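You operate a simulated robot arm through the tools that you are given. There is no shell and no other tool. Be economical: measure what you need, move in short steps, check, and stop when the job is done.

Carry out the task below with a simulated robot arm. There is one attempt and no reset: what you move stays moved.

Task
Sync the microphone with the amber ring to channel 3.
Fine: lay it in the receiver's cradle and switch it on; the other microphones stay where they are, off; the receiver stays muted, its fader down.
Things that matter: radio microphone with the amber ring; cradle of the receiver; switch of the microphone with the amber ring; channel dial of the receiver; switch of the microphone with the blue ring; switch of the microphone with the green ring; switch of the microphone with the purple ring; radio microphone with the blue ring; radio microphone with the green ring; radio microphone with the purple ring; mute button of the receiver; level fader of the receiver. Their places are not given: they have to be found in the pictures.

It is judged by the outcome, as a careful person would: the job done as asked, and still so three seconds after it is handed in. It fails if anything else is knocked over, pushed out of place, dropped, spilled or broken.

Robot
A 7-joint arm with a two-finger parallel gripper, fixed in place. Base frame: the origin is at the foot of the arm, x ahead of it, y to its left, z up. Units: cm, degrees, N and s.
Its first joint turns from -66.0 to 66.0 degrees. Payload 1.57 kg.
Tool frame: the origin (TCP) lies between the finger pads and is the grasp point; the fingertips stand 3 cm ahead of it; z points along the fingers, y is the line along which they close. Largest opening 11 cm; finger width 2.4, thickness 1.2; the body of the gripper, 4.8 by 11.2 cm, starts 7.8 cm behind the TCP.
Orientation is that of the tool frame in the base frame, as a unit quaternion [x, y, z, w]. With the fingers straight down and closing along the base's y, the tool's x points along the base's -x, its y along +y and its z along -z.

Tools
- The arm moves only by the tool send_rows. Its argument "deltas" is text: rows parted by semicolons, each of 7 numbers parted by spaces: the shift along the tool's x, y, z in mm, then the turn, a rotation vector about the tool's x, y, z in degrees, then the opening, from 0 (shut) to 1 (fully open). In form: tx ty tz wx wy wz grip; .... A call has 1 to 8 rows; each row shifts and turns the commanded pose from where the row before left it, along the tool's axes as they then stand. Each row takes 0.2 s and may step no farther than 5 cm and 8.6 degrees from the row before; otherwise, or with a gripper value out of range, the whole call is refused. A pose out of reach is approached as far as the arm can. The call stops where the force on the tool passes 40 N (or 10 N more than at its start, if that is more) or the arm is blocked; 0.2 s more then pass. The fingers move at their own pace (about 10.8 cm/s each) and stop on an object; they squeeze with about 30 N. The grip force told is the motor's: it shows also when the fingers shut on nothing. Time passes only in rows, and 0.2 s behind the last, so rows that do not move let the fingers close. It gives the time, the measured TCP pose, the force on the tool (base axes), the opening and the grip force at its end, in the units of the frame above (readings bear some noise).
- Cameras (640 x 400 px; columns grow to the right, rows downward): "scene" is fixed at [15.93, -37.56, 139.56]; the picture's right is [0.76, -0.65, 0.00], its down [-0.44, -0.52, -0.73] and it looks along [0.47, 0.56, -0.68] (base axes); focal length 318 px, centre (320, 200). "wrist" rides on the gripper at [-3.6, 0, -8] in the tool frame; the picture's right is [0.00, -1.00, 0.00], its down [0.97, 0.00, -0.24] and it looks along [0.24, 0.00, 0.97] (tool axes); focal length 218 px, centre (320, 200).
- grab_frame(camera): a new picture of that camera. No time passes.
- pixel_to_xyz(camera, pixels): there is no depth. For up to 12 entries [column, row, z] of the newest picture of that camera ("zoom" is the newest enlarged one), the place [x, y] in the base frame at which the ray of that pixel passes the height z, good to about 0.2 cm, but the place of the scene camera against the robot may be out by one fixed shift of up to 2.5 cm in any direction. No time passes.
- zoom(camera, box): a new picture of the part [left, top, right, bottom] of that camera's present view, enlarged. No time passes.
- finish_job(): hands the job in; it is judged then, once.

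Work in short steps. Measure before you move; look again where a grasp or a placing could have gone wrong, and mend it. You have 80 turns and 34 pictures in all, those below and enlarged ones among them. Open the gripper and draw the arm clear of the work before you hand the job in, unless the task says otherwise; then end with one line.

The tools are called after "Request:" by a JSON object that holds its "name" and its "arguments". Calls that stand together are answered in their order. send_rows: Moves the arm, as the interface text tells. Its arguments: {"type":"object","properties":{"deltas":{"type":"string"}},"required":["deltas"]} The other tools are called the same way: grab_frame (camera) takes a picture; pixel_to_xyz (camera, pixels) gives the place at which the rays of pixels pass given heights; zoom (camera, box) takes an enlarged picture of a part of a camera's view; finish_job () hands the job in.

At the start:

```text
time_s: 0.0
tcp_pos: [29.47, -15.27, 114.53]
tool_rot: [0.0, 1.0, 0.0, -0.001]
force: [0.1, 0.6, -0.6]
opening: 11.0
grip_force: 0.0
```

scene: 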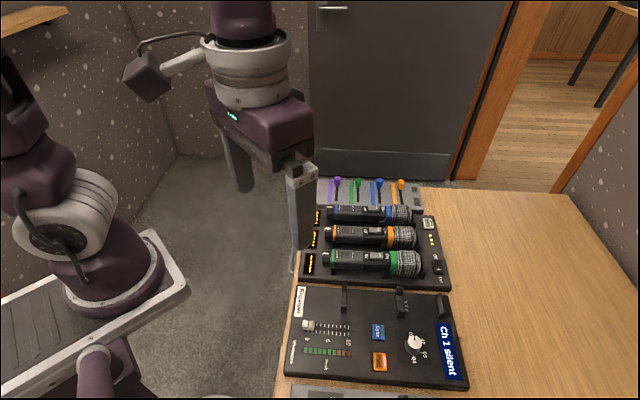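
wrist: 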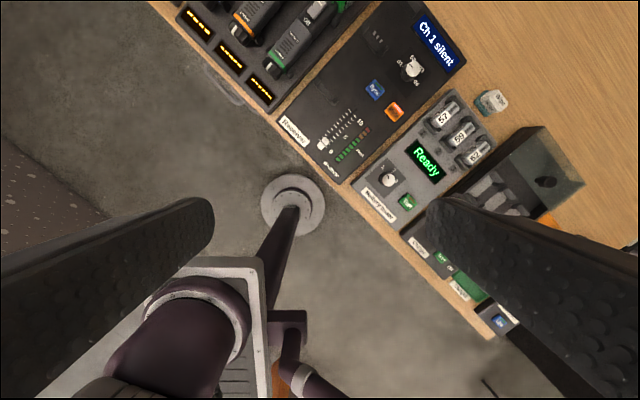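

The scene shows a receiver at about (375,335) and a charger with mics at about (370,240). I zoom into both for detail.

Request:
{"name": "zoom", "arguments": {"camera": "scene", "box": [280, 165, 460, 285]}}

Request:
{"name": "zoom", "arguments": {"camera": "scene", "box": [280, 275, 475, 400]}}

```text
3.33 times, centred on (370, 225) of scene
```

zoom: 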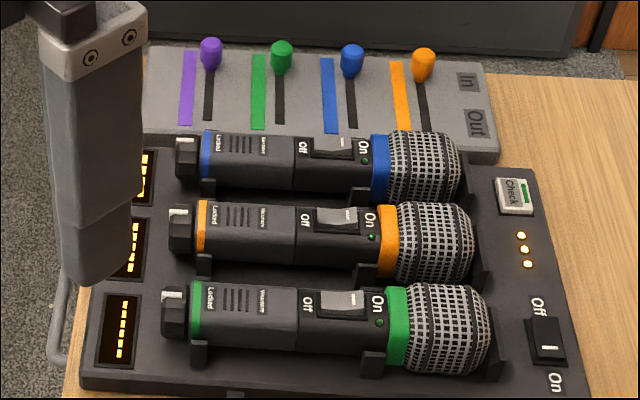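

```text
3.20 times, centred on (378, 338) of scene
```

zoom: 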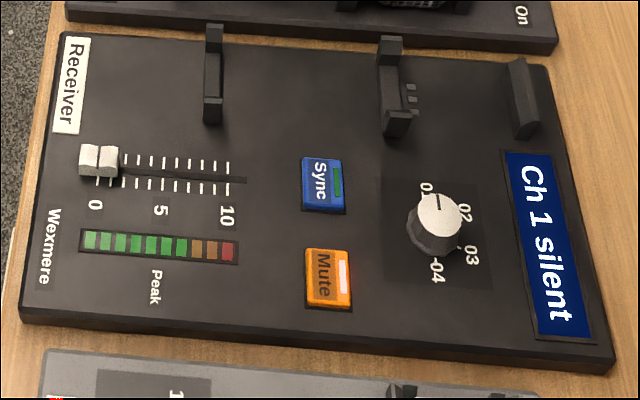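

The wrist camera is the reliable one, so I convert key points there (receiver dial, sync, mute, fader, mic tails, charger) and compare with the same points in the scene.

Request:
{"name": "pixel_to_xyz", "arguments": {"camera": "wrist", "pixels": [[413, 67, 59], [375, 90, 58], [394, 111, 58], [323, 143, 58], [243, 32, 59], [275, 60, 59], [276, 107, 57], [343, 182, 57], [466, 60, 57], [495, 180, 58], [560, 150, 57], [490, 335, 56]]}}

Request:
{"name": "pixel_to_xyz", "arguments": {"camera": "scene", "pixels": [[414, 340, 59], [378, 331, 58], [379, 361, 58], [308, 324, 58], [324, 237, 60], [390, 237, 60], [405, 237, 60], [346, 298, 58], [401, 302, 58], [439, 305, 58]]}}

```text
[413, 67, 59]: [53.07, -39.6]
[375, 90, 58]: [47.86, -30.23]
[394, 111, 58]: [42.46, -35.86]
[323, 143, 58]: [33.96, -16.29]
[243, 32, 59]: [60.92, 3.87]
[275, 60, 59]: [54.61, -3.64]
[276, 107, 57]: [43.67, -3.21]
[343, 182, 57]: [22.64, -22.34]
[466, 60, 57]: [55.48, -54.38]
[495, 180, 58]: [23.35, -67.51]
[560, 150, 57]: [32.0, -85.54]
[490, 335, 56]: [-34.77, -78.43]
```

```text
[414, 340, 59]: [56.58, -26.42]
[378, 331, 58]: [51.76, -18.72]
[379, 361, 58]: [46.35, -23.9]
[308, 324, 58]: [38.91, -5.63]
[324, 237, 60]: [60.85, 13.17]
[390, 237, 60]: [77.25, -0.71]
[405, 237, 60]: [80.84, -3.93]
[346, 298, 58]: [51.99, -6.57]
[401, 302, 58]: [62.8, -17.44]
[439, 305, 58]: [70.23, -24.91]
```

The two cameras disagree in a way that suggests the devices stand higher than 55.5, so I will triangulate using the wrist camera alone. I move it level at this height to see the mics and receiver.

Request:
{"name": "send_rows", "arguments": {"deltas": "-40 25 0 0 0 0 1; -40 25 0 0 0 0 1; -20 0 0 0 0 0 1; 0 0 0 0 0 0 1"}}

Request:
{"name": "grab_frame", "arguments": {"camera": "wrist"}}

```text
time_s: 1.0
tcp_pos: [39.24, -10.42, 114.39]
tool_rot: [0.0, 1.0, 0.001, 0.001]
force: [-0.7, 0.1, -0.1]
opening: 11.01
grip_force: 0.0
```

```text
29 pictures are left
```

wrist: 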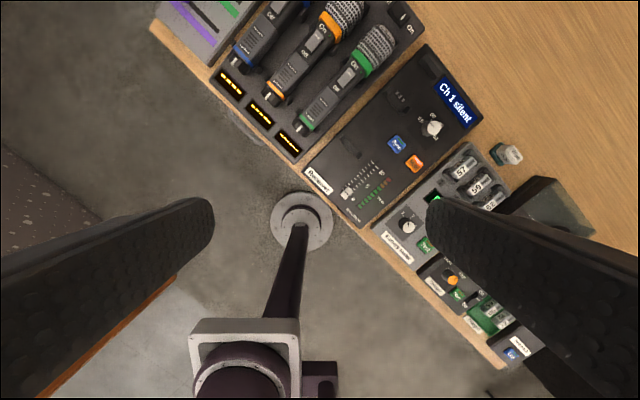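

Triangulating between the two wrist pictures (dial 413,67→433,128; fader 323,143→347,193) puts the panel tops at about z≈80, not 58, so I'll use that. I turn the gripper 47° to line up with the mics, whose axis runs along about (0.68,-0.73).

Request:
{"name": "send_rows", "arguments": {"deltas": "0 0 0 0 0 8 1; 0 0 0 0 0 8 1; 0 0 0 0 0 8 1; 0 0 0 0 0 8 1; 0 0 0 0 0 8 1; 0 0 0 0 0 7 1; 0 0 0 0 0 0 1"}}

```text
time_s: 2.6
tcp_pos: [39.43, -10.35, 114.4]
tool_rot: [0.399, 0.917, 0.0, 0.0]
force: [0.5, -0.9, -0.5]
opening: 11.0
grip_force: 0.1
```

Rotation is right (tool y = (0.73,0.68)). Now shift over the area between mics and receiver and look.

Request:
{"name": "send_rows", "arguments": {"deltas": "-28 20 10 0 0 0 1; -28 20 15 0 0 0 1; -27 20 15 0 0 0 1; 0 0 0 0 0 0 1"}}

Request:
{"name": "grab_frame", "arguments": {"camera": "wrist"}}

```text
time_s: 3.6
tcp_pos: [49.44, -12.42, 110.31]
tool_rot: [0.398, 0.917, 0.0, 0.0]
force: [0.9, -0.2, 0.0]
opening: 10.97
grip_force: 0.0
```

```text
28 pictures are left
```

wrist: 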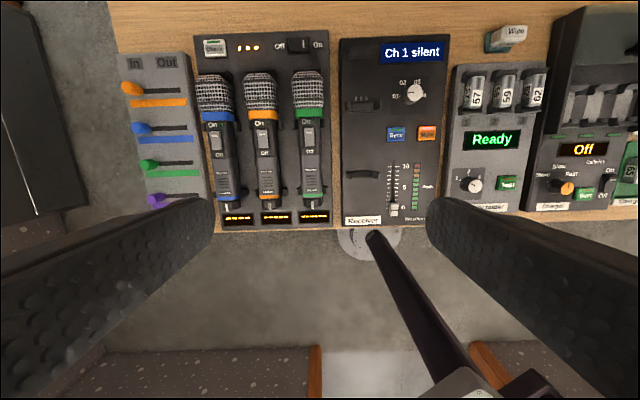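

The view is now aligned: mics at (217..307, 75..205), receiver at (340–450, 38–226). I zoom for details of switches and cradle.

Request:
{"name": "zoom", "arguments": {"camera": "wrist", "box": [190, 30, 340, 230]}}

Request:
{"name": "zoom", "arguments": {"camera": "wrist", "box": [330, 30, 460, 230]}}

```text
2.00 times, centred on (265, 130) of wrist
```

zoom: 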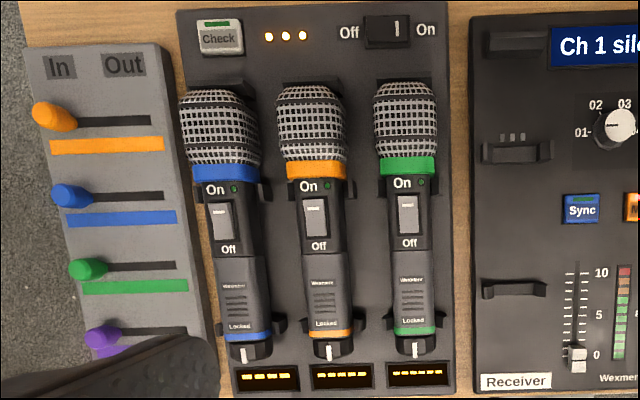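

```text
2.00 times, centred on (395, 130) of wrist
```

zoom: 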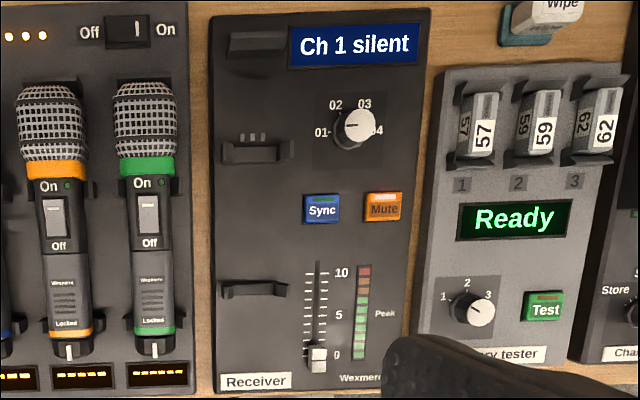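

Display reads "Ch 1 silent", dial at (414,93) points to 01; I place the dial at about (46.2,-31.4,80). I go above it with fingertips still at about z=89 for a closer look.

Request:
{"name": "send_rows", "arguments": {"deltas": "-19.5 -25.5 30 0 0 0 1; -19.5 -25.5 30 0 0 0 1; -19.5 -25.5 30 0 0 0 1; -19.5 -25.5 30 0 0 0 1; -19.5 -25.5 30 0 0 0 1; -19.5 -25.5 30 0 0 0 1; 0 0 0 0 0 0 0.6"}}

Request:
{"name": "grab_frame", "arguments": {"camera": "wrist"}}

```text
time_s: 5.2
tcp_pos: [46.24, -31.36, 92.25]
tool_rot: [0.399, 0.917, 0.0, 0.0]
force: [-1.1, -0.4, 0.2]
opening: 6.6
grip_force: 0.1
```

```text
25 pictures are left
```

wrist: 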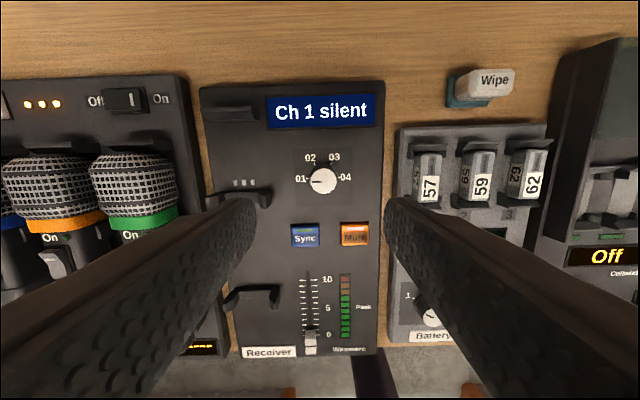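

The dial top triangulates to z≈79.2 and lies within 0.5 cm of the TCP axis. I zoom to read the pointer and detent angles.

Request:
{"name": "zoom", "arguments": {"camera": "wrist", "box": [280, 140, 376, 200]}}

```text
6.67 times, centred on (328, 170) of wrist
```

zoom: 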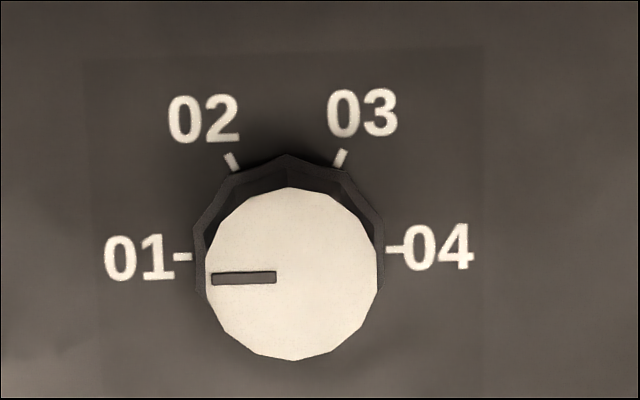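

Pointer is at 180°, 03 at 60°, so 120° clockwise (as seen from above) is needed. I centre on the knob and wind the wrist back first.

Request:
{"name": "send_rows", "arguments": {"deltas": "-4 -3 0 0 0 0 0.5; 0 0 0 0 0 -8.5 0.5; 0 0 0 0 0 -8.5 0.5; 0 0 0 0 0 -8.5 0.5; 0 0 0 0 0 -8.5 0.5; 0 0 0 0 0 -8.5 0.5; 0 0 0 0 0 -8.5 0.5; 0 0 0 0 0 -8.5 0.5"}}

Request:
{"name": "send_rows", "arguments": {"deltas": "0 0 0 0 0 -8.5 0.5; 0 0 0 0 0 -8.5 0.5; 0 0 0 0 0 -8.5 0.5; 0 0 0 0 0 -8.5 0.5; 0 0 0 0 0 -8.5 0.5; 0 0 0 0 0 -8.5 0.5; 0 0 0 0 0 -8.5 0.5; 0 0 0 0 0 0 0.5"}}

```text
time_s: 7.0
tcp_pos: [46.37, -31.89, 92.45]
tool_rot: [-0.111, 0.994, -0.001, 0.0]
force: [0.2, -0.5, 0.4]
opening: 5.49
grip_force: 0.0
```

```text
time_s: 8.8
tcp_pos: [46.29, -31.81, 92.42]
tool_rot: [-0.589, 0.808, 0.0, 0.0]
force: [-0.3, 0.5, 0.0]
opening: 5.51
grip_force: 0.1
```

The wrist reached the wound-back pose. I descend around the knob with the fingers 5.5 cm open, to TCP z≈81.

Request:
{"name": "send_rows", "arguments": {"deltas": "0 0 30 0 0 0 0.5; 0 0 30 0 0 0 0.5; 0 0 30 0 0 0 0.5; 0 0 12 0 0 0 0.5; 0 0 8 0 0 0 0.5; 0 0 0 0 0 0 0.5"}}

Request:
{"name": "grab_frame", "arguments": {"camera": "wrist"}}

```text
time_s: 10.2
tcp_pos: [46.43, -31.7, 81.49]
tool_rot: [-0.587, 0.809, -0.001, 0.0]
force: [0.3, -0.6, 0.5]
opening: 5.5
grip_force: 0.0
```

```text
23 pictures are left
```

wrist: 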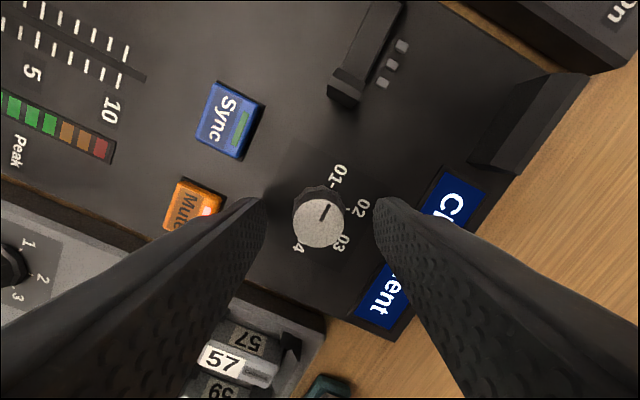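

The knob at (318,222) is centred between the fingers. I go 8 mm lower and close on it.

Request:
{"name": "send_rows", "arguments": {"deltas": "0 0 5 0 0 0 0.5; 0 0 3 0 0 0 0.4; 0 0 0 0 0 0 0.1; 0 0 0 0 0 0 0.1; 0 0 0 0 0 0 0.1"}}

```text
time_s: 11.4
tcp_pos: [46.3, -31.8, 80.73]
tool_rot: [-0.587, 0.81, 0.001, 0.0]
force: [-4.7, 3.7, 3.6]
opening: 2.69
grip_force: 38.0
```

Gripped at 2.7 cm opening. I turn clockwise 60° first.

Request:
{"name": "send_rows", "arguments": {"deltas": "0 0 0 0 0 7.5 0.1; 0 0 0 0 0 7.5 0.1; 0 0 0 0 0 7.5 0.1; 0 0 0 0 0 7.5 0.1; 0 0 0 0 0 7.5 0.1; 0 0 0 0 0 7.5 0.1; 0 0 0 0 0 7.5 0.1; 0 0 0 0 0 7.5 0.1"}}

Request:
{"name": "send_rows", "arguments": {"deltas": "0 0 0 0 0 7.5 0.1; 0 0 0 0 0 7.5 0.1; 0 0 0 0 0 7.5 0.1; 0 0 0 0 0 7.5 0.1; 0 0 0 0 0 7.5 0.1; 0 0 0 0 0 7.5 0.1; 0 0 0 0 0 7.5 0.1; 0 0 0 0 0 7.5 0.1"}}

Request:
{"name": "grab_frame", "arguments": {"camera": "wrist"}}

```text
time_s: 13.2
tcp_pos: [46.27, -31.86, 80.65]
tool_rot: [-0.103, 0.995, 0.001, 0.0]
force: [-11.9, 6.4, 8.7]
opening: 2.73
grip_force: 37.5
```

```text
time_s: 15.0
tcp_pos: [46.26, -31.92, 80.73]
tool_rot: [0.409, 0.913, 0.0, 0.0]
force: [-15.0, 5.1, 15.5]
opening: 2.69
grip_force: 37.6
```

```text
22 pictures are left
```

wrist: 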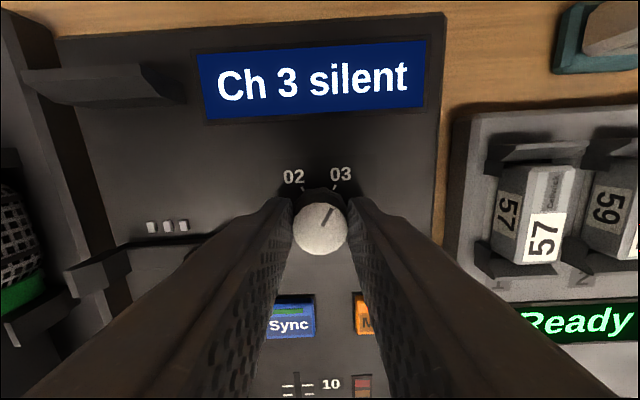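

The display reads "Ch 3 silent". I release, lift and travel to above the amber mic.

Request:
{"name": "send_rows", "arguments": {"deltas": "0 0 0 0 0 0 0.5; 0 0 0 0 0 0 0.5; 0 0 -30 0 0 0 0.5; 0 0 -40 0 0 -1.3 0.7; 0 0 -40 0 0 0 0.7; 0 0 -40 0 0 0 0.8; 0 0 -20 0 0 0 0.8"}}

Request:
{"name": "send_rows", "arguments": {"deltas": "20 40 0 0 0 0 0.8; 20 40 0 0 0 0 0.8; 20 40 0 0 0 0 0.8; 20 40 0 0 0 0 0.8; 18 40 0 0 0 0 0.8; 18 40 0 0 0 0 0.8; 0 0 0 0 0 0 0.8"}}

Request:
{"name": "grab_frame", "arguments": {"camera": "wrist"}}

```text
time_s: 16.6
tcp_pos: [46.47, -31.82, 97.66]
tool_rot: [0.397, 0.918, 0.0, -0.001]
force: [-0.4, 0.3, 0.4]
opening: 8.8
grip_force: 0.0
```

```text
time_s: 18.2
tcp_pos: [55.7, -6.81, 97.47]
tool_rot: [0.396, 0.918, 0.001, -0.001]
force: [-1.0, 0.2, 0.5]
opening: 8.81
grip_force: 0.0
```

```text
21 pictures are left
```

wrist: 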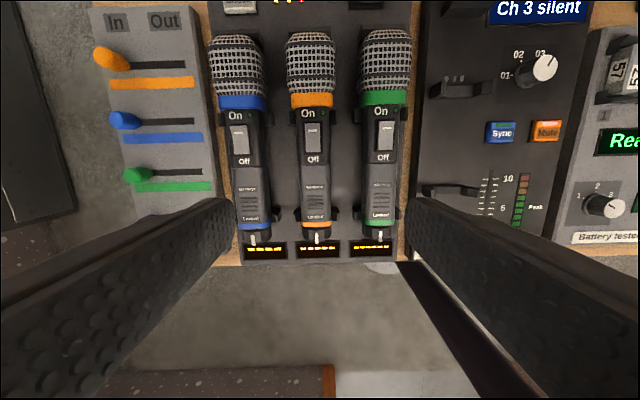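

Amber mic axis runs (312,100)→(318,240); grasp point just below "Off" at (314,160), clear of the posts at the ring and near "Locked". I correct the yaw to 45°, centre over it and descend to just above it.

Request:
{"name": "send_rows", "arguments": {"deltas": "-20 6 0 0 0 -1.7 0.5; 0 0 40 0 0 0 0.5; 0 0 40 0 0 0 0.5; 0 0 25 0 0 0 0.5; 0 0 0 0 0 0 0.5"}}

Request:
{"name": "grab_frame", "arguments": {"camera": "wrist"}}

```text
time_s: 19.4
tcp_pos: [57.51, -8.01, 87.25]
tool_rot: [0.383, 0.924, 0.0, 0.0]
force: [0.1, -0.1, -0.2]
opening: 5.51
grip_force: 0.1
```

```text
20 pictures are left
```

wrist: 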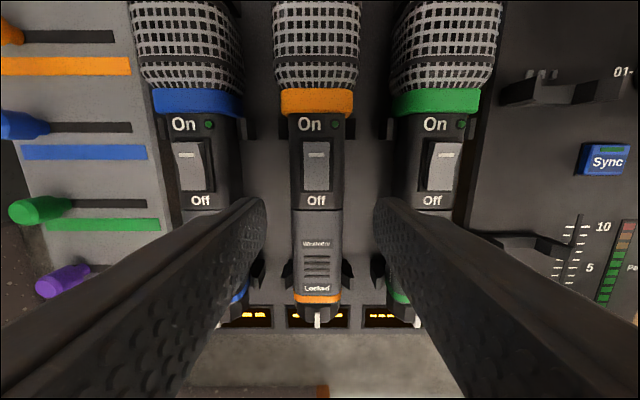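

Mic is centred at col 317 with fingertip gaps clear of posts at rows ~125 and ~270. I descend to TCP z≈81 and close.

Request:
{"name": "send_rows", "arguments": {"deltas": "2 2 30 0 0 0 0.5; 0 0 22 0 0 0 0.5; 0 0 9 0 0 0 0.5; 0 0 0 0 0 0 0.5; 0 0 0 0 0 0 0.2; 0 0 0 0 0 0 0.15; 0 0 0 0 0 0 0.15"}}

Request:
{"name": "grab_frame", "arguments": {"camera": "wrist"}}

```text
time_s: 21.0
tcp_pos: [57.54, -7.73, 81.18]
tool_rot: [0.382, 0.924, 0.0, 0.0]
force: [-2.3, -1.5, 3.0]
opening: 3.59
grip_force: 29.6
```

```text
19 pictures are left
```

wrist: 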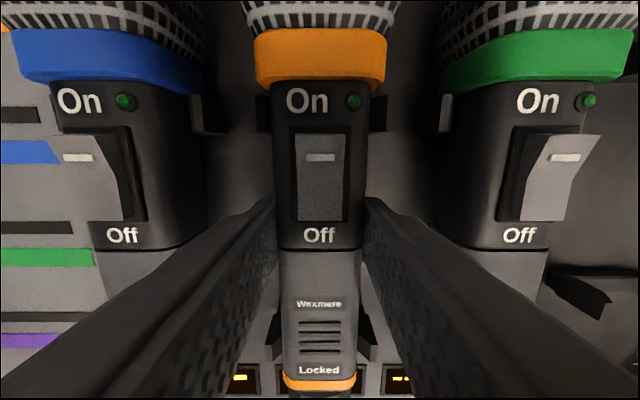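

It's a rocker with its On end raised, so pressing the On end is the way to switch it on. Grip holds at 3.6 cm; I lift straight up and move part-way toward the cradle (estimated offset (-11.2,-14.8)), leaving the cradle visible at the side.

Request:
{"name": "send_rows", "arguments": {"deltas": "0 0 -10 0 0 0 0.15; 0 0 -20 0 0 0 0.15; 0 0 -30 0 0 0 0.15; 0 0 -40 0 0 0 0.15; 0 0 0 0 0 0 0.15"}}

Request:
{"name": "send_rows", "arguments": {"deltas": "-5 -25 0 0 0 0 0.15; -5 -25 0 0 0 0 0.15; -5 -25 0 0 0 0 0.15; -5 -25 0 0 0 0 0.15; 0 0 0 0 0 0 0.15; 0 0 0 0 0 0 0.15"}}

Request:
{"name": "grab_frame", "arguments": {"camera": "wrist"}}

```text
time_s: 22.2
tcp_pos: [57.77, -7.68, 91.14]
tool_rot: [0.383, 0.924, 0.0, 0.0]
force: [-1.1, 0.8, 0.3]
opening: 1.67
grip_force: 0.0
```

```text
time_s: 23.6
tcp_pos: [52.15, -16.26, 91.28]
tool_rot: [0.383, 0.924, 0.0, -0.001]
force: [1.0, -0.1, -0.8]
opening: 1.67
grip_force: 0.0
```

```text
18 pictures are left
```

wrist: 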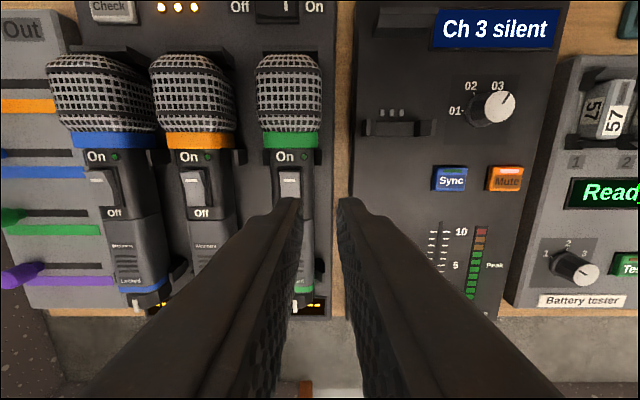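

The grip slipped: opening 1.67 with no mic; the fingers sat too high on the round body. The mic seems still in its slot at (195,130); I zoom to verify it is undisturbed, and to measure the receiver cradle.

Request:
{"name": "zoom", "arguments": {"camera": "wrist", "box": [40, 30, 340, 220]}}

Request:
{"name": "zoom", "arguments": {"camera": "wrist", "box": [330, 0, 480, 220]}}

```text
2.11 times, centred on (190, 125) of wrist
```

zoom: 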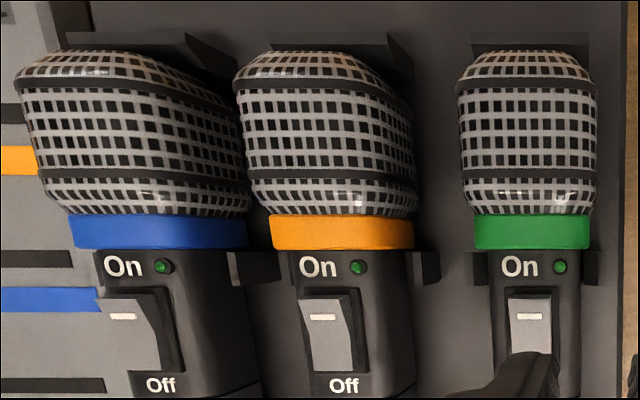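

```text
1.82 times, centred on (405, 110) of wrist
```

zoom: 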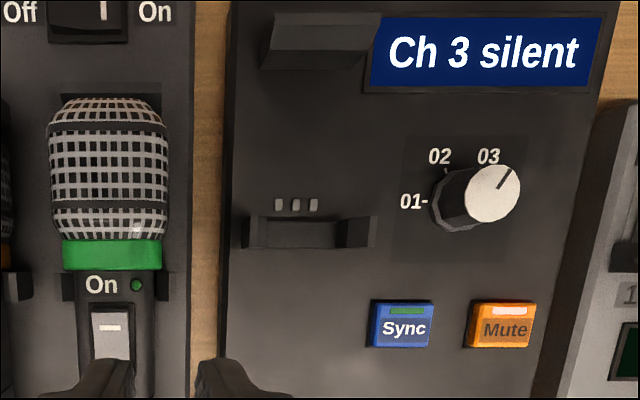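

The mic is still seated properly. The grip chord suggests the mic axis is about z≈77.8, so I return above it, open to 5.5 cm and go about 1.2 cm lower, feeling for contact.

Request:
{"name": "send_rows", "arguments": {"deltas": "5.5 24.6 0 0 0 0 0.5; 5.5 24.6 0 0 0 0 0.5; 5.5 24.6 0 0 0 0 0.5; 5.7 24.6 0 0 0 0 0.5; 0 0 40 0 0 0 0.5; 0 0 40 0 0 0 0.5; 0 0 21 0 0 0 0.5; 0 0 0 0 0 0 0.5"}}

Request:
{"name": "send_rows", "arguments": {"deltas": "0 0 3 0 0 0 0.5; 0 0 3 0 0 0 0.5; 0 0 3 0 0 0 0.5; 0 0 2 0 0 0 0.5; 0 0 0 0 0 0 0.5"}}

```text
time_s: 25.4
tcp_pos: [57.19, -7.69, 80.9]
tool_rot: [0.383, 0.924, 0.0, -0.001]
force: [0.2, 0.5, 0.1]
opening: 5.51
grip_force: 0.1
```

```text
time_s: 26.4
tcp_pos: [57.37, -7.69, 80.08]
tool_rot: [0.383, 0.924, 0.0, 0.0]
force: [-2.4, 4.0, 10.4]
opening: 5.41
grip_force: 0.1
stopped in row 4: the force on the tool passed its limit (the readings are from after the stop); the commanded pose is now the measured one
```

The fingertips touched the charger's panel at TCP z≈80.0, so the panel is at z≈77. I back off 1.5 mm, close lower on the body and lift a little to test.

Request:
{"name": "send_rows", "arguments": {"deltas": "0 0 -1.5 0 0 0 0.5; 0 0 0 0 0 0 0.3; 0 0 0 0 0 0 0; 0 0 0 0 0 0 0; 0 0 0 0 0 0 0"}}

Request:
{"name": "send_rows", "arguments": {"deltas": "0 0 -4 0 0 0 0; 0 0 -4 0 0 0 0; 0 0 -4 0 0 0 0; 0 0 -4 0 0 0 0; 0 0 0 0 0 0 0"}}

Request:
{"name": "grab_frame", "arguments": {"camera": "wrist"}}

```text
time_s: 27.6
tcp_pos: [57.33, -7.76, 80.27]
tool_rot: [0.383, 0.924, 0.0, 0.0]
force: [0.3, 0.4, -0.9]
opening: 3.61
grip_force: 29.8
```

```text
time_s: 28.8
tcp_pos: [57.44, -7.58, 82.0]
tool_rot: [0.383, 0.924, 0.0, 0.001]
force: [0.0, -0.7, -4.0]
opening: 3.6
grip_force: 30.6
```

```text
15 pictures are left
```

wrist: 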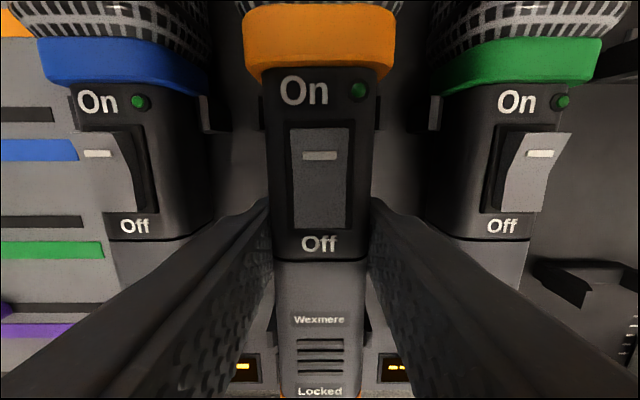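

The mic is lifted this time (force −4 N, opening 3.6, amber ring larger in view). I lift to z≈90 and carry it over the cradle.

Request:
{"name": "send_rows", "arguments": {"deltas": "0 0 -20 0 0 0 0; 0 0 -30 0 0 0 0; 0 0 -30 0 0 0 0; 0 0 0 0 0 0 0"}}

Request:
{"name": "send_rows", "arguments": {"deltas": "-5 -25 0 0 0 0 0; -5 -25 0 0 0 0 0; -5 -25 0 0 0 0 0; -5 -25 0 0 0 0 0; 0 0 0 0 0 0 0; 0 0 0 0 0 0 0"}}

Request:
{"name": "grab_frame", "arguments": {"camera": "wrist"}}

```text
time_s: 29.8
tcp_pos: [57.37, -7.76, 90.07]
tool_rot: [0.383, 0.924, 0.001, 0.0]
force: [-0.6, -0.3, -3.7]
opening: 3.56
grip_force: 29.9
```

```text
time_s: 31.1
tcp_pos: [51.84, -16.22, 90.19]
tool_rot: [0.383, 0.924, -0.001, 0.0]
force: [0.0, 0.3, -3.5]
opening: 3.61
grip_force: 30.0
```

```text
14 pictures are left
```

wrist: 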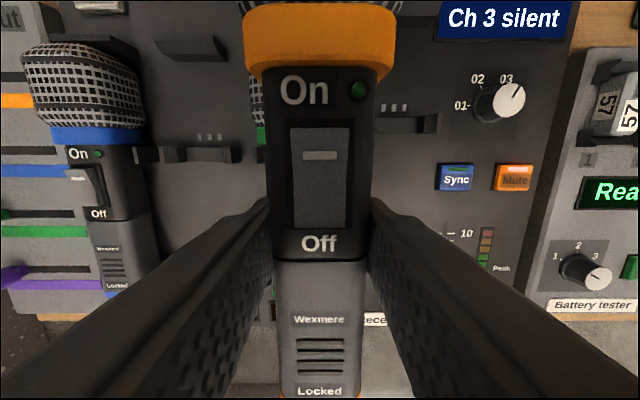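

The empty amber slot (bar ~ (160–240,155), pins ~ (209,137)) and the receiver bar are both in view; I zoom to measure their offset precisely.

Request:
{"name": "zoom", "arguments": {"camera": "wrist", "box": [130, 20, 290, 180]}}

Request:
{"name": "zoom", "arguments": {"camera": "wrist", "box": [350, 60, 470, 160]}}

```text
2.50 times, centred on (210, 100) of wrist
```

zoom: 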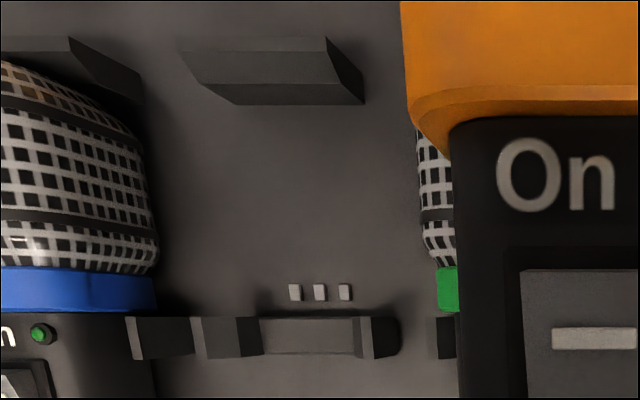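

```text
4.00 times, centred on (410, 110) of wrist
```

zoom: 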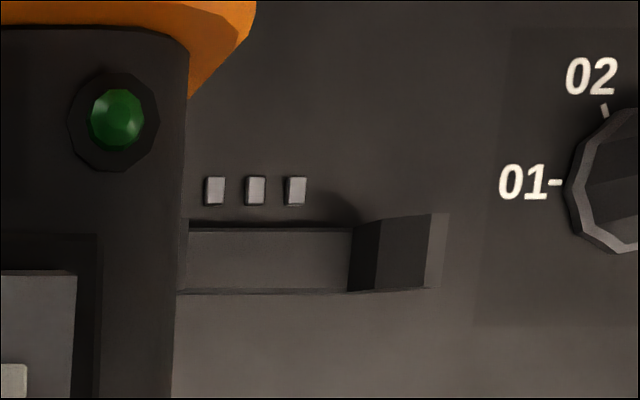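

Matching the middle contact pins gives the shift slot→cradle as tool (−2.5, −16.7) cm. I move to that spot and lower part-way, then check alignment.

Request:
{"name": "send_rows", "arguments": {"deltas": "-2 -22 0 0 0 0 0; -2 -22 0 0 0 0 0; 0 -23 0 0 0 0 0; 0 0 30 0 0 0 0; 0 0 15 0 0 0 0; 0 0 0 0 0 0 0; 0 0 0 0 0 0 0"}}

Request:
{"name": "grab_frame", "arguments": {"camera": "wrist"}}

```text
time_s: 32.8
tcp_pos: [47.25, -21.25, 85.3]
tool_rot: [0.383, 0.924, 0.0, 0.0]
force: [-0.9, 0.0, -3.4]
opening: 3.59
grip_force: 30.1
```

```text
11 pictures are left
```

wrist: 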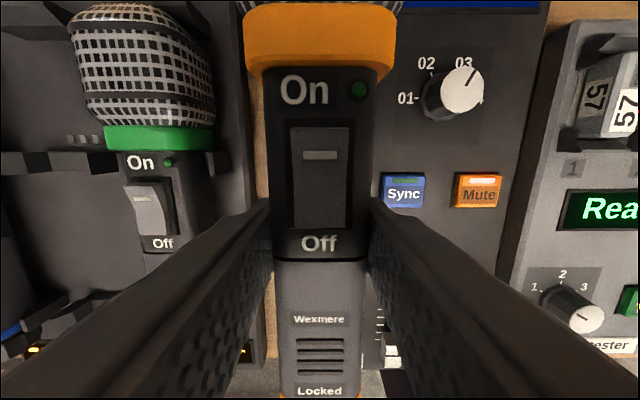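

Posts are hidden under the mic here, so I check alignment from the scene camera.

Request:
{"name": "zoom", "arguments": {"camera": "scene", "box": [280, 240, 460, 370]}}

```text
3.08 times, centred on (370, 305) of scene
```

zoom: 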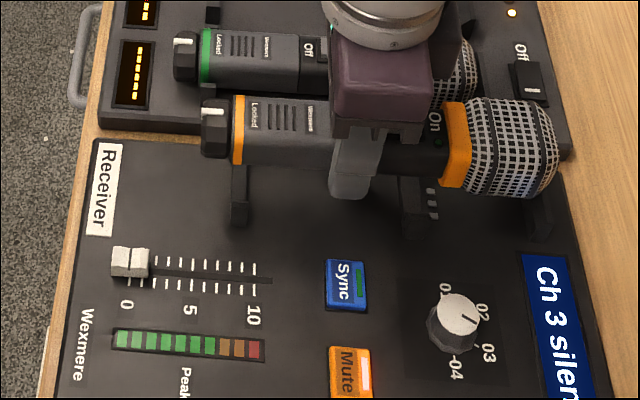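

The mic is level and above the cradle. I lower slowly, watching the force for early contact.

Request:
{"name": "send_rows", "arguments": {"deltas": "0 0 15 0 0 0 0; 0 0 10 0 0 0 0; 0 0 6 0 0 0 0; 0 0 4 0 0 0 0; 0 0 3 0 0 0 0; 0 0 0 0 0 0 0"}}

Request:
{"name": "zoom", "arguments": {"camera": "scene", "box": [290, 250, 460, 350]}}

```text
time_s: 34.1
tcp_pos: [47.3, -21.08, 81.55]
tool_rot: [0.383, 0.924, 0.0, 0.0]
force: [0.1, -0.6, -3.6]
opening: 3.57
grip_force: 30.0
```

```text
3.76 times, centred on (375, 300) of scene
```

zoom: 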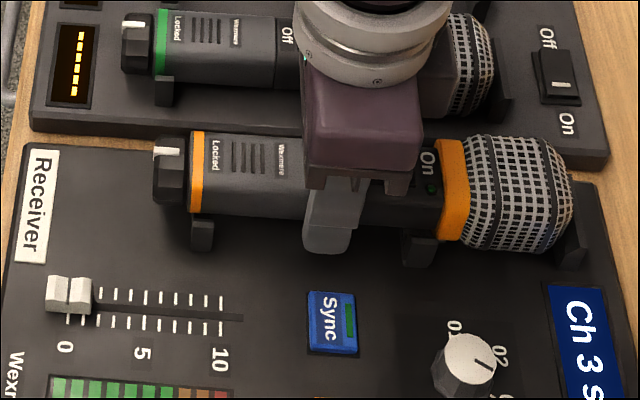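

No contact so far at z=81.55 and the ring sits correctly on the head side of the post. I continue in 2 mm steps.

Request:
{"name": "send_rows", "arguments": {"deltas": "0 0 3 0 0 0 0; 0 0 3 0 0 0 0; 0 0 2 0 0 0 0; 0 0 2 0 0 0 0; 0 0 0 0 0 0 0"}}

```text
time_s: 35.4
tcp_pos: [47.31, -21.12, 80.64]
tool_rot: [0.383, 0.924, 0.0, -0.001]
force: [0.7, 0.2, -3.5]
opening: 3.62
grip_force: 29.9
```

Still hanging freely (−3.5 N). I lower a few more millimetres until the weight transfers.

Request:
{"name": "send_rows", "arguments": {"deltas": "0 0 1.5 0 0 0 0; 0 0 1.5 0 0 0 0; 0 0 1.5 0 0 0 0; 0 0 0 0 0 0 0"}}

Request:
{"name": "zoom", "arguments": {"camera": "scene", "box": [290, 250, 460, 350]}}

```text
time_s: 36.4
tcp_pos: [47.29, -21.16, 80.25]
tool_rot: [0.382, 0.924, 0.0, 0.0]
force: [-3.9, 5.8, 25.0]
opening: 3.57
grip_force: 29.6
```

```text
3.76 times, centred on (375, 300) of scene
```

zoom: 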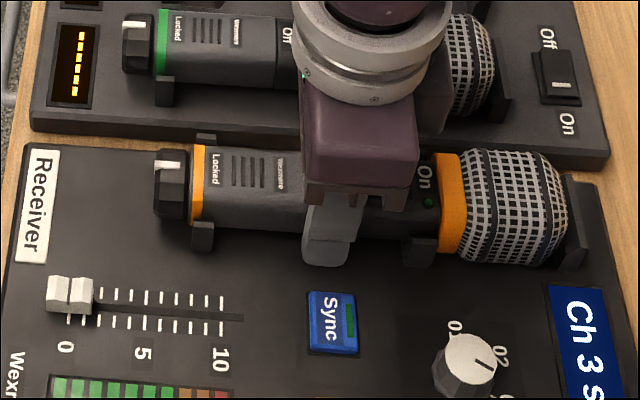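

Contact at the same height as in the charger (z=80.25): it is seated between the posts. I open and lift clear.

Request:
{"name": "send_rows", "arguments": {"deltas": "0 0 -1 0 0 0 0.45; 0 0 0 0 0 0 0.45; 0 0 -10 0 0 0 0.45; 0 0 -30 0 0 0 0.45; 0 0 -40 0 0 0 0.45; 0 0 0 0 0 0 0.45"}}

Request:
{"name": "grab_frame", "arguments": {"camera": "wrist"}}

```text
time_s: 37.8
tcp_pos: [47.18, -21.35, 88.26]
tool_rot: [0.382, 0.924, 0.0, 0.0]
force: [-1.2, 1.1, -0.7]
opening: 4.96
grip_force: 0.1
```

```text
7 pictures are left
```

wrist: 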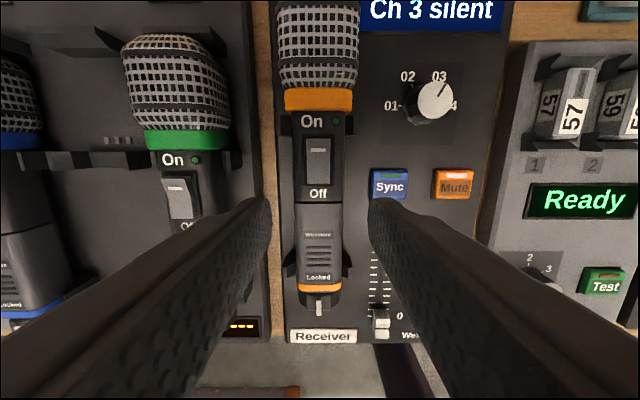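

The mic rests well in the cradle. Rocker pivot is at about tool (−2.7,+0.1) and its On end at −4.45; I close the fingers, move their centre to x=−4.1 (clear of the ring at −5.9) and come down to just above it.

Request:
{"name": "send_rows", "arguments": {"deltas": "-20 1 0 0 0 0 0; -21 0 0 0 0 0 0; 0 0 0 0 0 0 0; 0 0 15 0 0 0 0; 0 0 12 0 0 0 0; 0 0 0 0 0 0 0"}}

```text
time_s: 39.1
tcp_pos: [50.25, -24.01, 85.53]
tool_rot: [0.383, 0.924, 0.0, 0.0]
force: [0.2, 0.6, 0.9]
opening: 0.02
grip_force: 21.6
```

In place above the On end. I press down in small steps, watching the force.

Request:
{"name": "send_rows", "arguments": {"deltas": "0 0 4 0 0 0 0; 0 0 3 0 0 0 0; 0 0 3 0 0 0 0; 0 0 2 0 0 0 0; 0 0 2 0 0 0 0; 0 0 0 0 0 0 0"}}

```text
time_s: 39.7
tcp_pos: [50.3, -24.03, 85.2]
tool_rot: [0.382, 0.924, -0.001, 0.002]
force: [-1.3, 1.7, 9.4]
opening: 0.03
grip_force: 21.5
stopped in row 2: the force on the tool passed its limit (the readings are from after the stop); the commanded pose is now the measured one
```

Stopped at tip z≈82.2; the force is now 9 N. I look to see what is touched and whether the switch changed.

Request:
{"name": "zoom", "arguments": {"camera": "scene", "box": [340, 250, 450, 325]}}

```text
5.33 times, centred on (395, 288) of scene
```

zoom: 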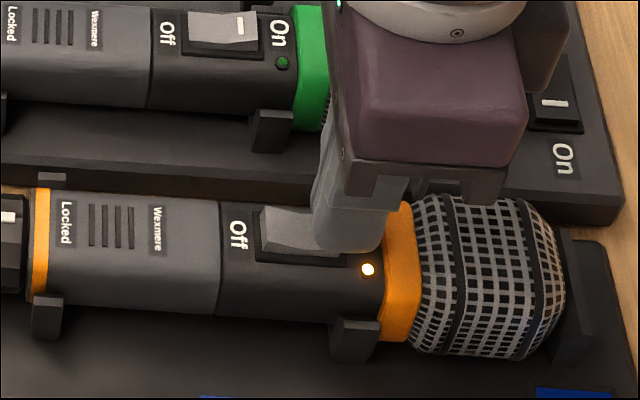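

The LED is lit and the Off end is raised: the amber mic is on. I lift off and move above the Sync button at (43.4,−25.9), then check.

Request:
{"name": "send_rows", "arguments": {"deltas": "0 0 -20 0 0 0 0; 0 0 -35 0 0 0 0; 18 -31 0 0 0 0 0; 18 -31 0 0 0 0 0; 0 0 20 0 0 0 0; 0 0 0 0 0 0 0"}}

Request:
{"name": "grab_frame", "arguments": {"camera": "wrist"}}

```text
time_s: 41.1
tcp_pos: [43.35, -25.92, 88.66]
tool_rot: [0.383, 0.924, 0.0, 0.002]
force: [-0.7, 1.0, 0.3]
opening: 0.0
grip_force: 21.1
```

```text
5 pictures are left
```

wrist: 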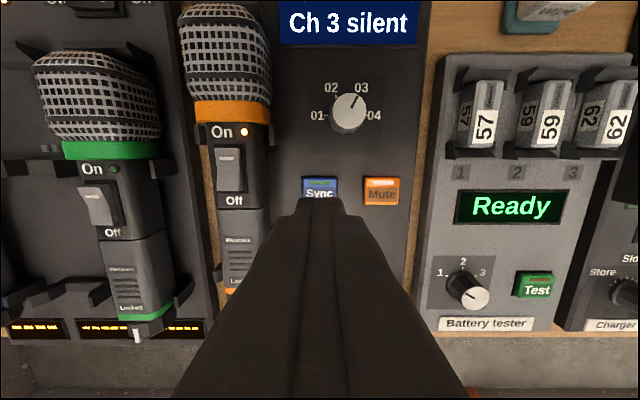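

Mic LED is on, display "Ch 3 silent", and the fingers are centred over Sync (320,190). I press down.

Request:
{"name": "send_rows", "arguments": {"deltas": "0 0 30 0 0 0 0; 0 0 25 0 0 0 0; 0 0 10 0 0 0 0; 0 0 4 0 0 0 0; 0 0 3 0 0 0 0; 0 0 3 0 0 0 0; 0 0 2 0 0 0 0"}}

```text
time_s: 42.7
tcp_pos: [43.43, -26.12, 81.16]
tool_rot: [0.383, 0.924, 0.0, 0.002]
force: [1.0, 0.2, 0.3]
opening: 0.0
grip_force: 21.1
```

No contact yet at z=81.16; I continue in 2 mm steps.

Request:
{"name": "send_rows", "arguments": {"deltas": "0 0 2 0 0 0 0; 0 0 2 0 0 0 0; 0 0 2 0 0 0 0; 0 0 2 0 0 0 0; 0 0 2 0 0 0 0"}}

Request:
{"name": "grab_frame", "arguments": {"camera": "wrist"}}

```text
time_s: 44.0
tcp_pos: [43.4, -26.05, 80.3]
tool_rot: [0.383, 0.924, -0.002, 0.003]
force: [-4.4, 5.0, 18.9]
opening: 0.0
grip_force: 20.8
stopped in row 5: the force on the tool passed its limit (the readings are from after the stop); the commanded pose is now the measured one
```

```text
4 pictures are left
```

wrist: 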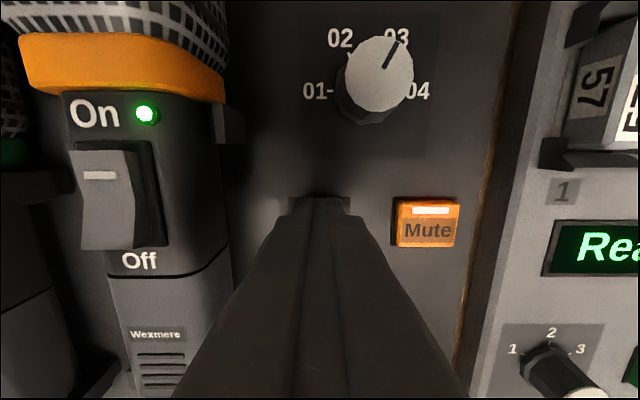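

The mic's LED turned from amber to green: synced. I lift off, draw back and open the gripper.

Request:
{"name": "send_rows", "arguments": {"deltas": "0 0 -20 0 0 0 0; 0 0 -40 0 0 0 0; 0 0 -45 0 0 0 0; 0 0 -45 0 0 0 0.5; 0 0 -45 0 0 0 1; 30 0 -20 0 0 0 1; 40 0 0 0 0 0 1; 0 0 0 0 0 0 1"}}

Request:
{"name": "grab_frame", "arguments": {"camera": "wrist"}}

Request:
{"name": "zoom", "arguments": {"camera": "scene", "box": [280, 170, 475, 395]}}

```text
time_s: 45.8
tcp_pos: [38.36, -21.14, 101.58]
tool_rot: [0.382, 0.924, -0.002, 0.002]
force: [-0.7, -1.2, 0.7]
opening: 10.99
grip_force: 0.0
```

```text
3 pictures are left
```

wrist: 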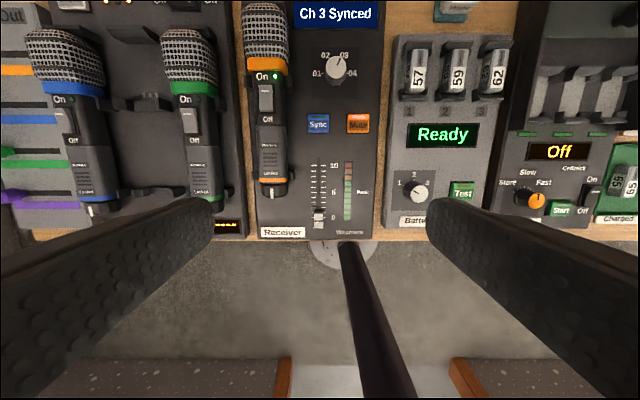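

```text
1.78 times, centred on (378, 282) of scene
```

zoom: 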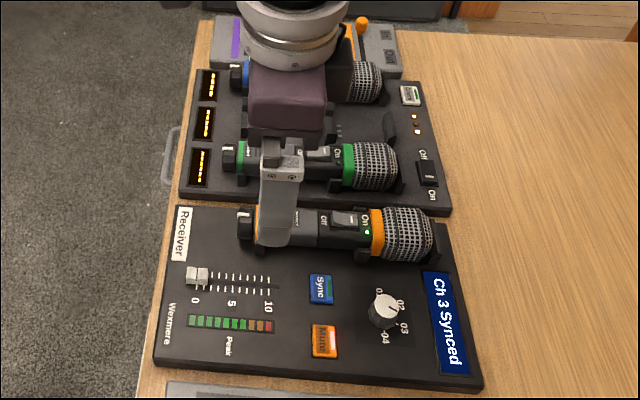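

Display reads "Ch 3 Synced", Mute is still lit, the fader is at 0, and the other mics are untouched and off. The arm is clear and open, so I hand in.

Request:
{"name": "finish_job", "arguments": {}}

```text
The job is handed in.
```

The amber-ring microphone lies in the receiver's cradle, switched on, and the display reads "Ch 3 Synced". The receiver is still muted with its fader down. The blue and green mics are in place and off; I never saw the purple mic up close, but I didn't go near it.
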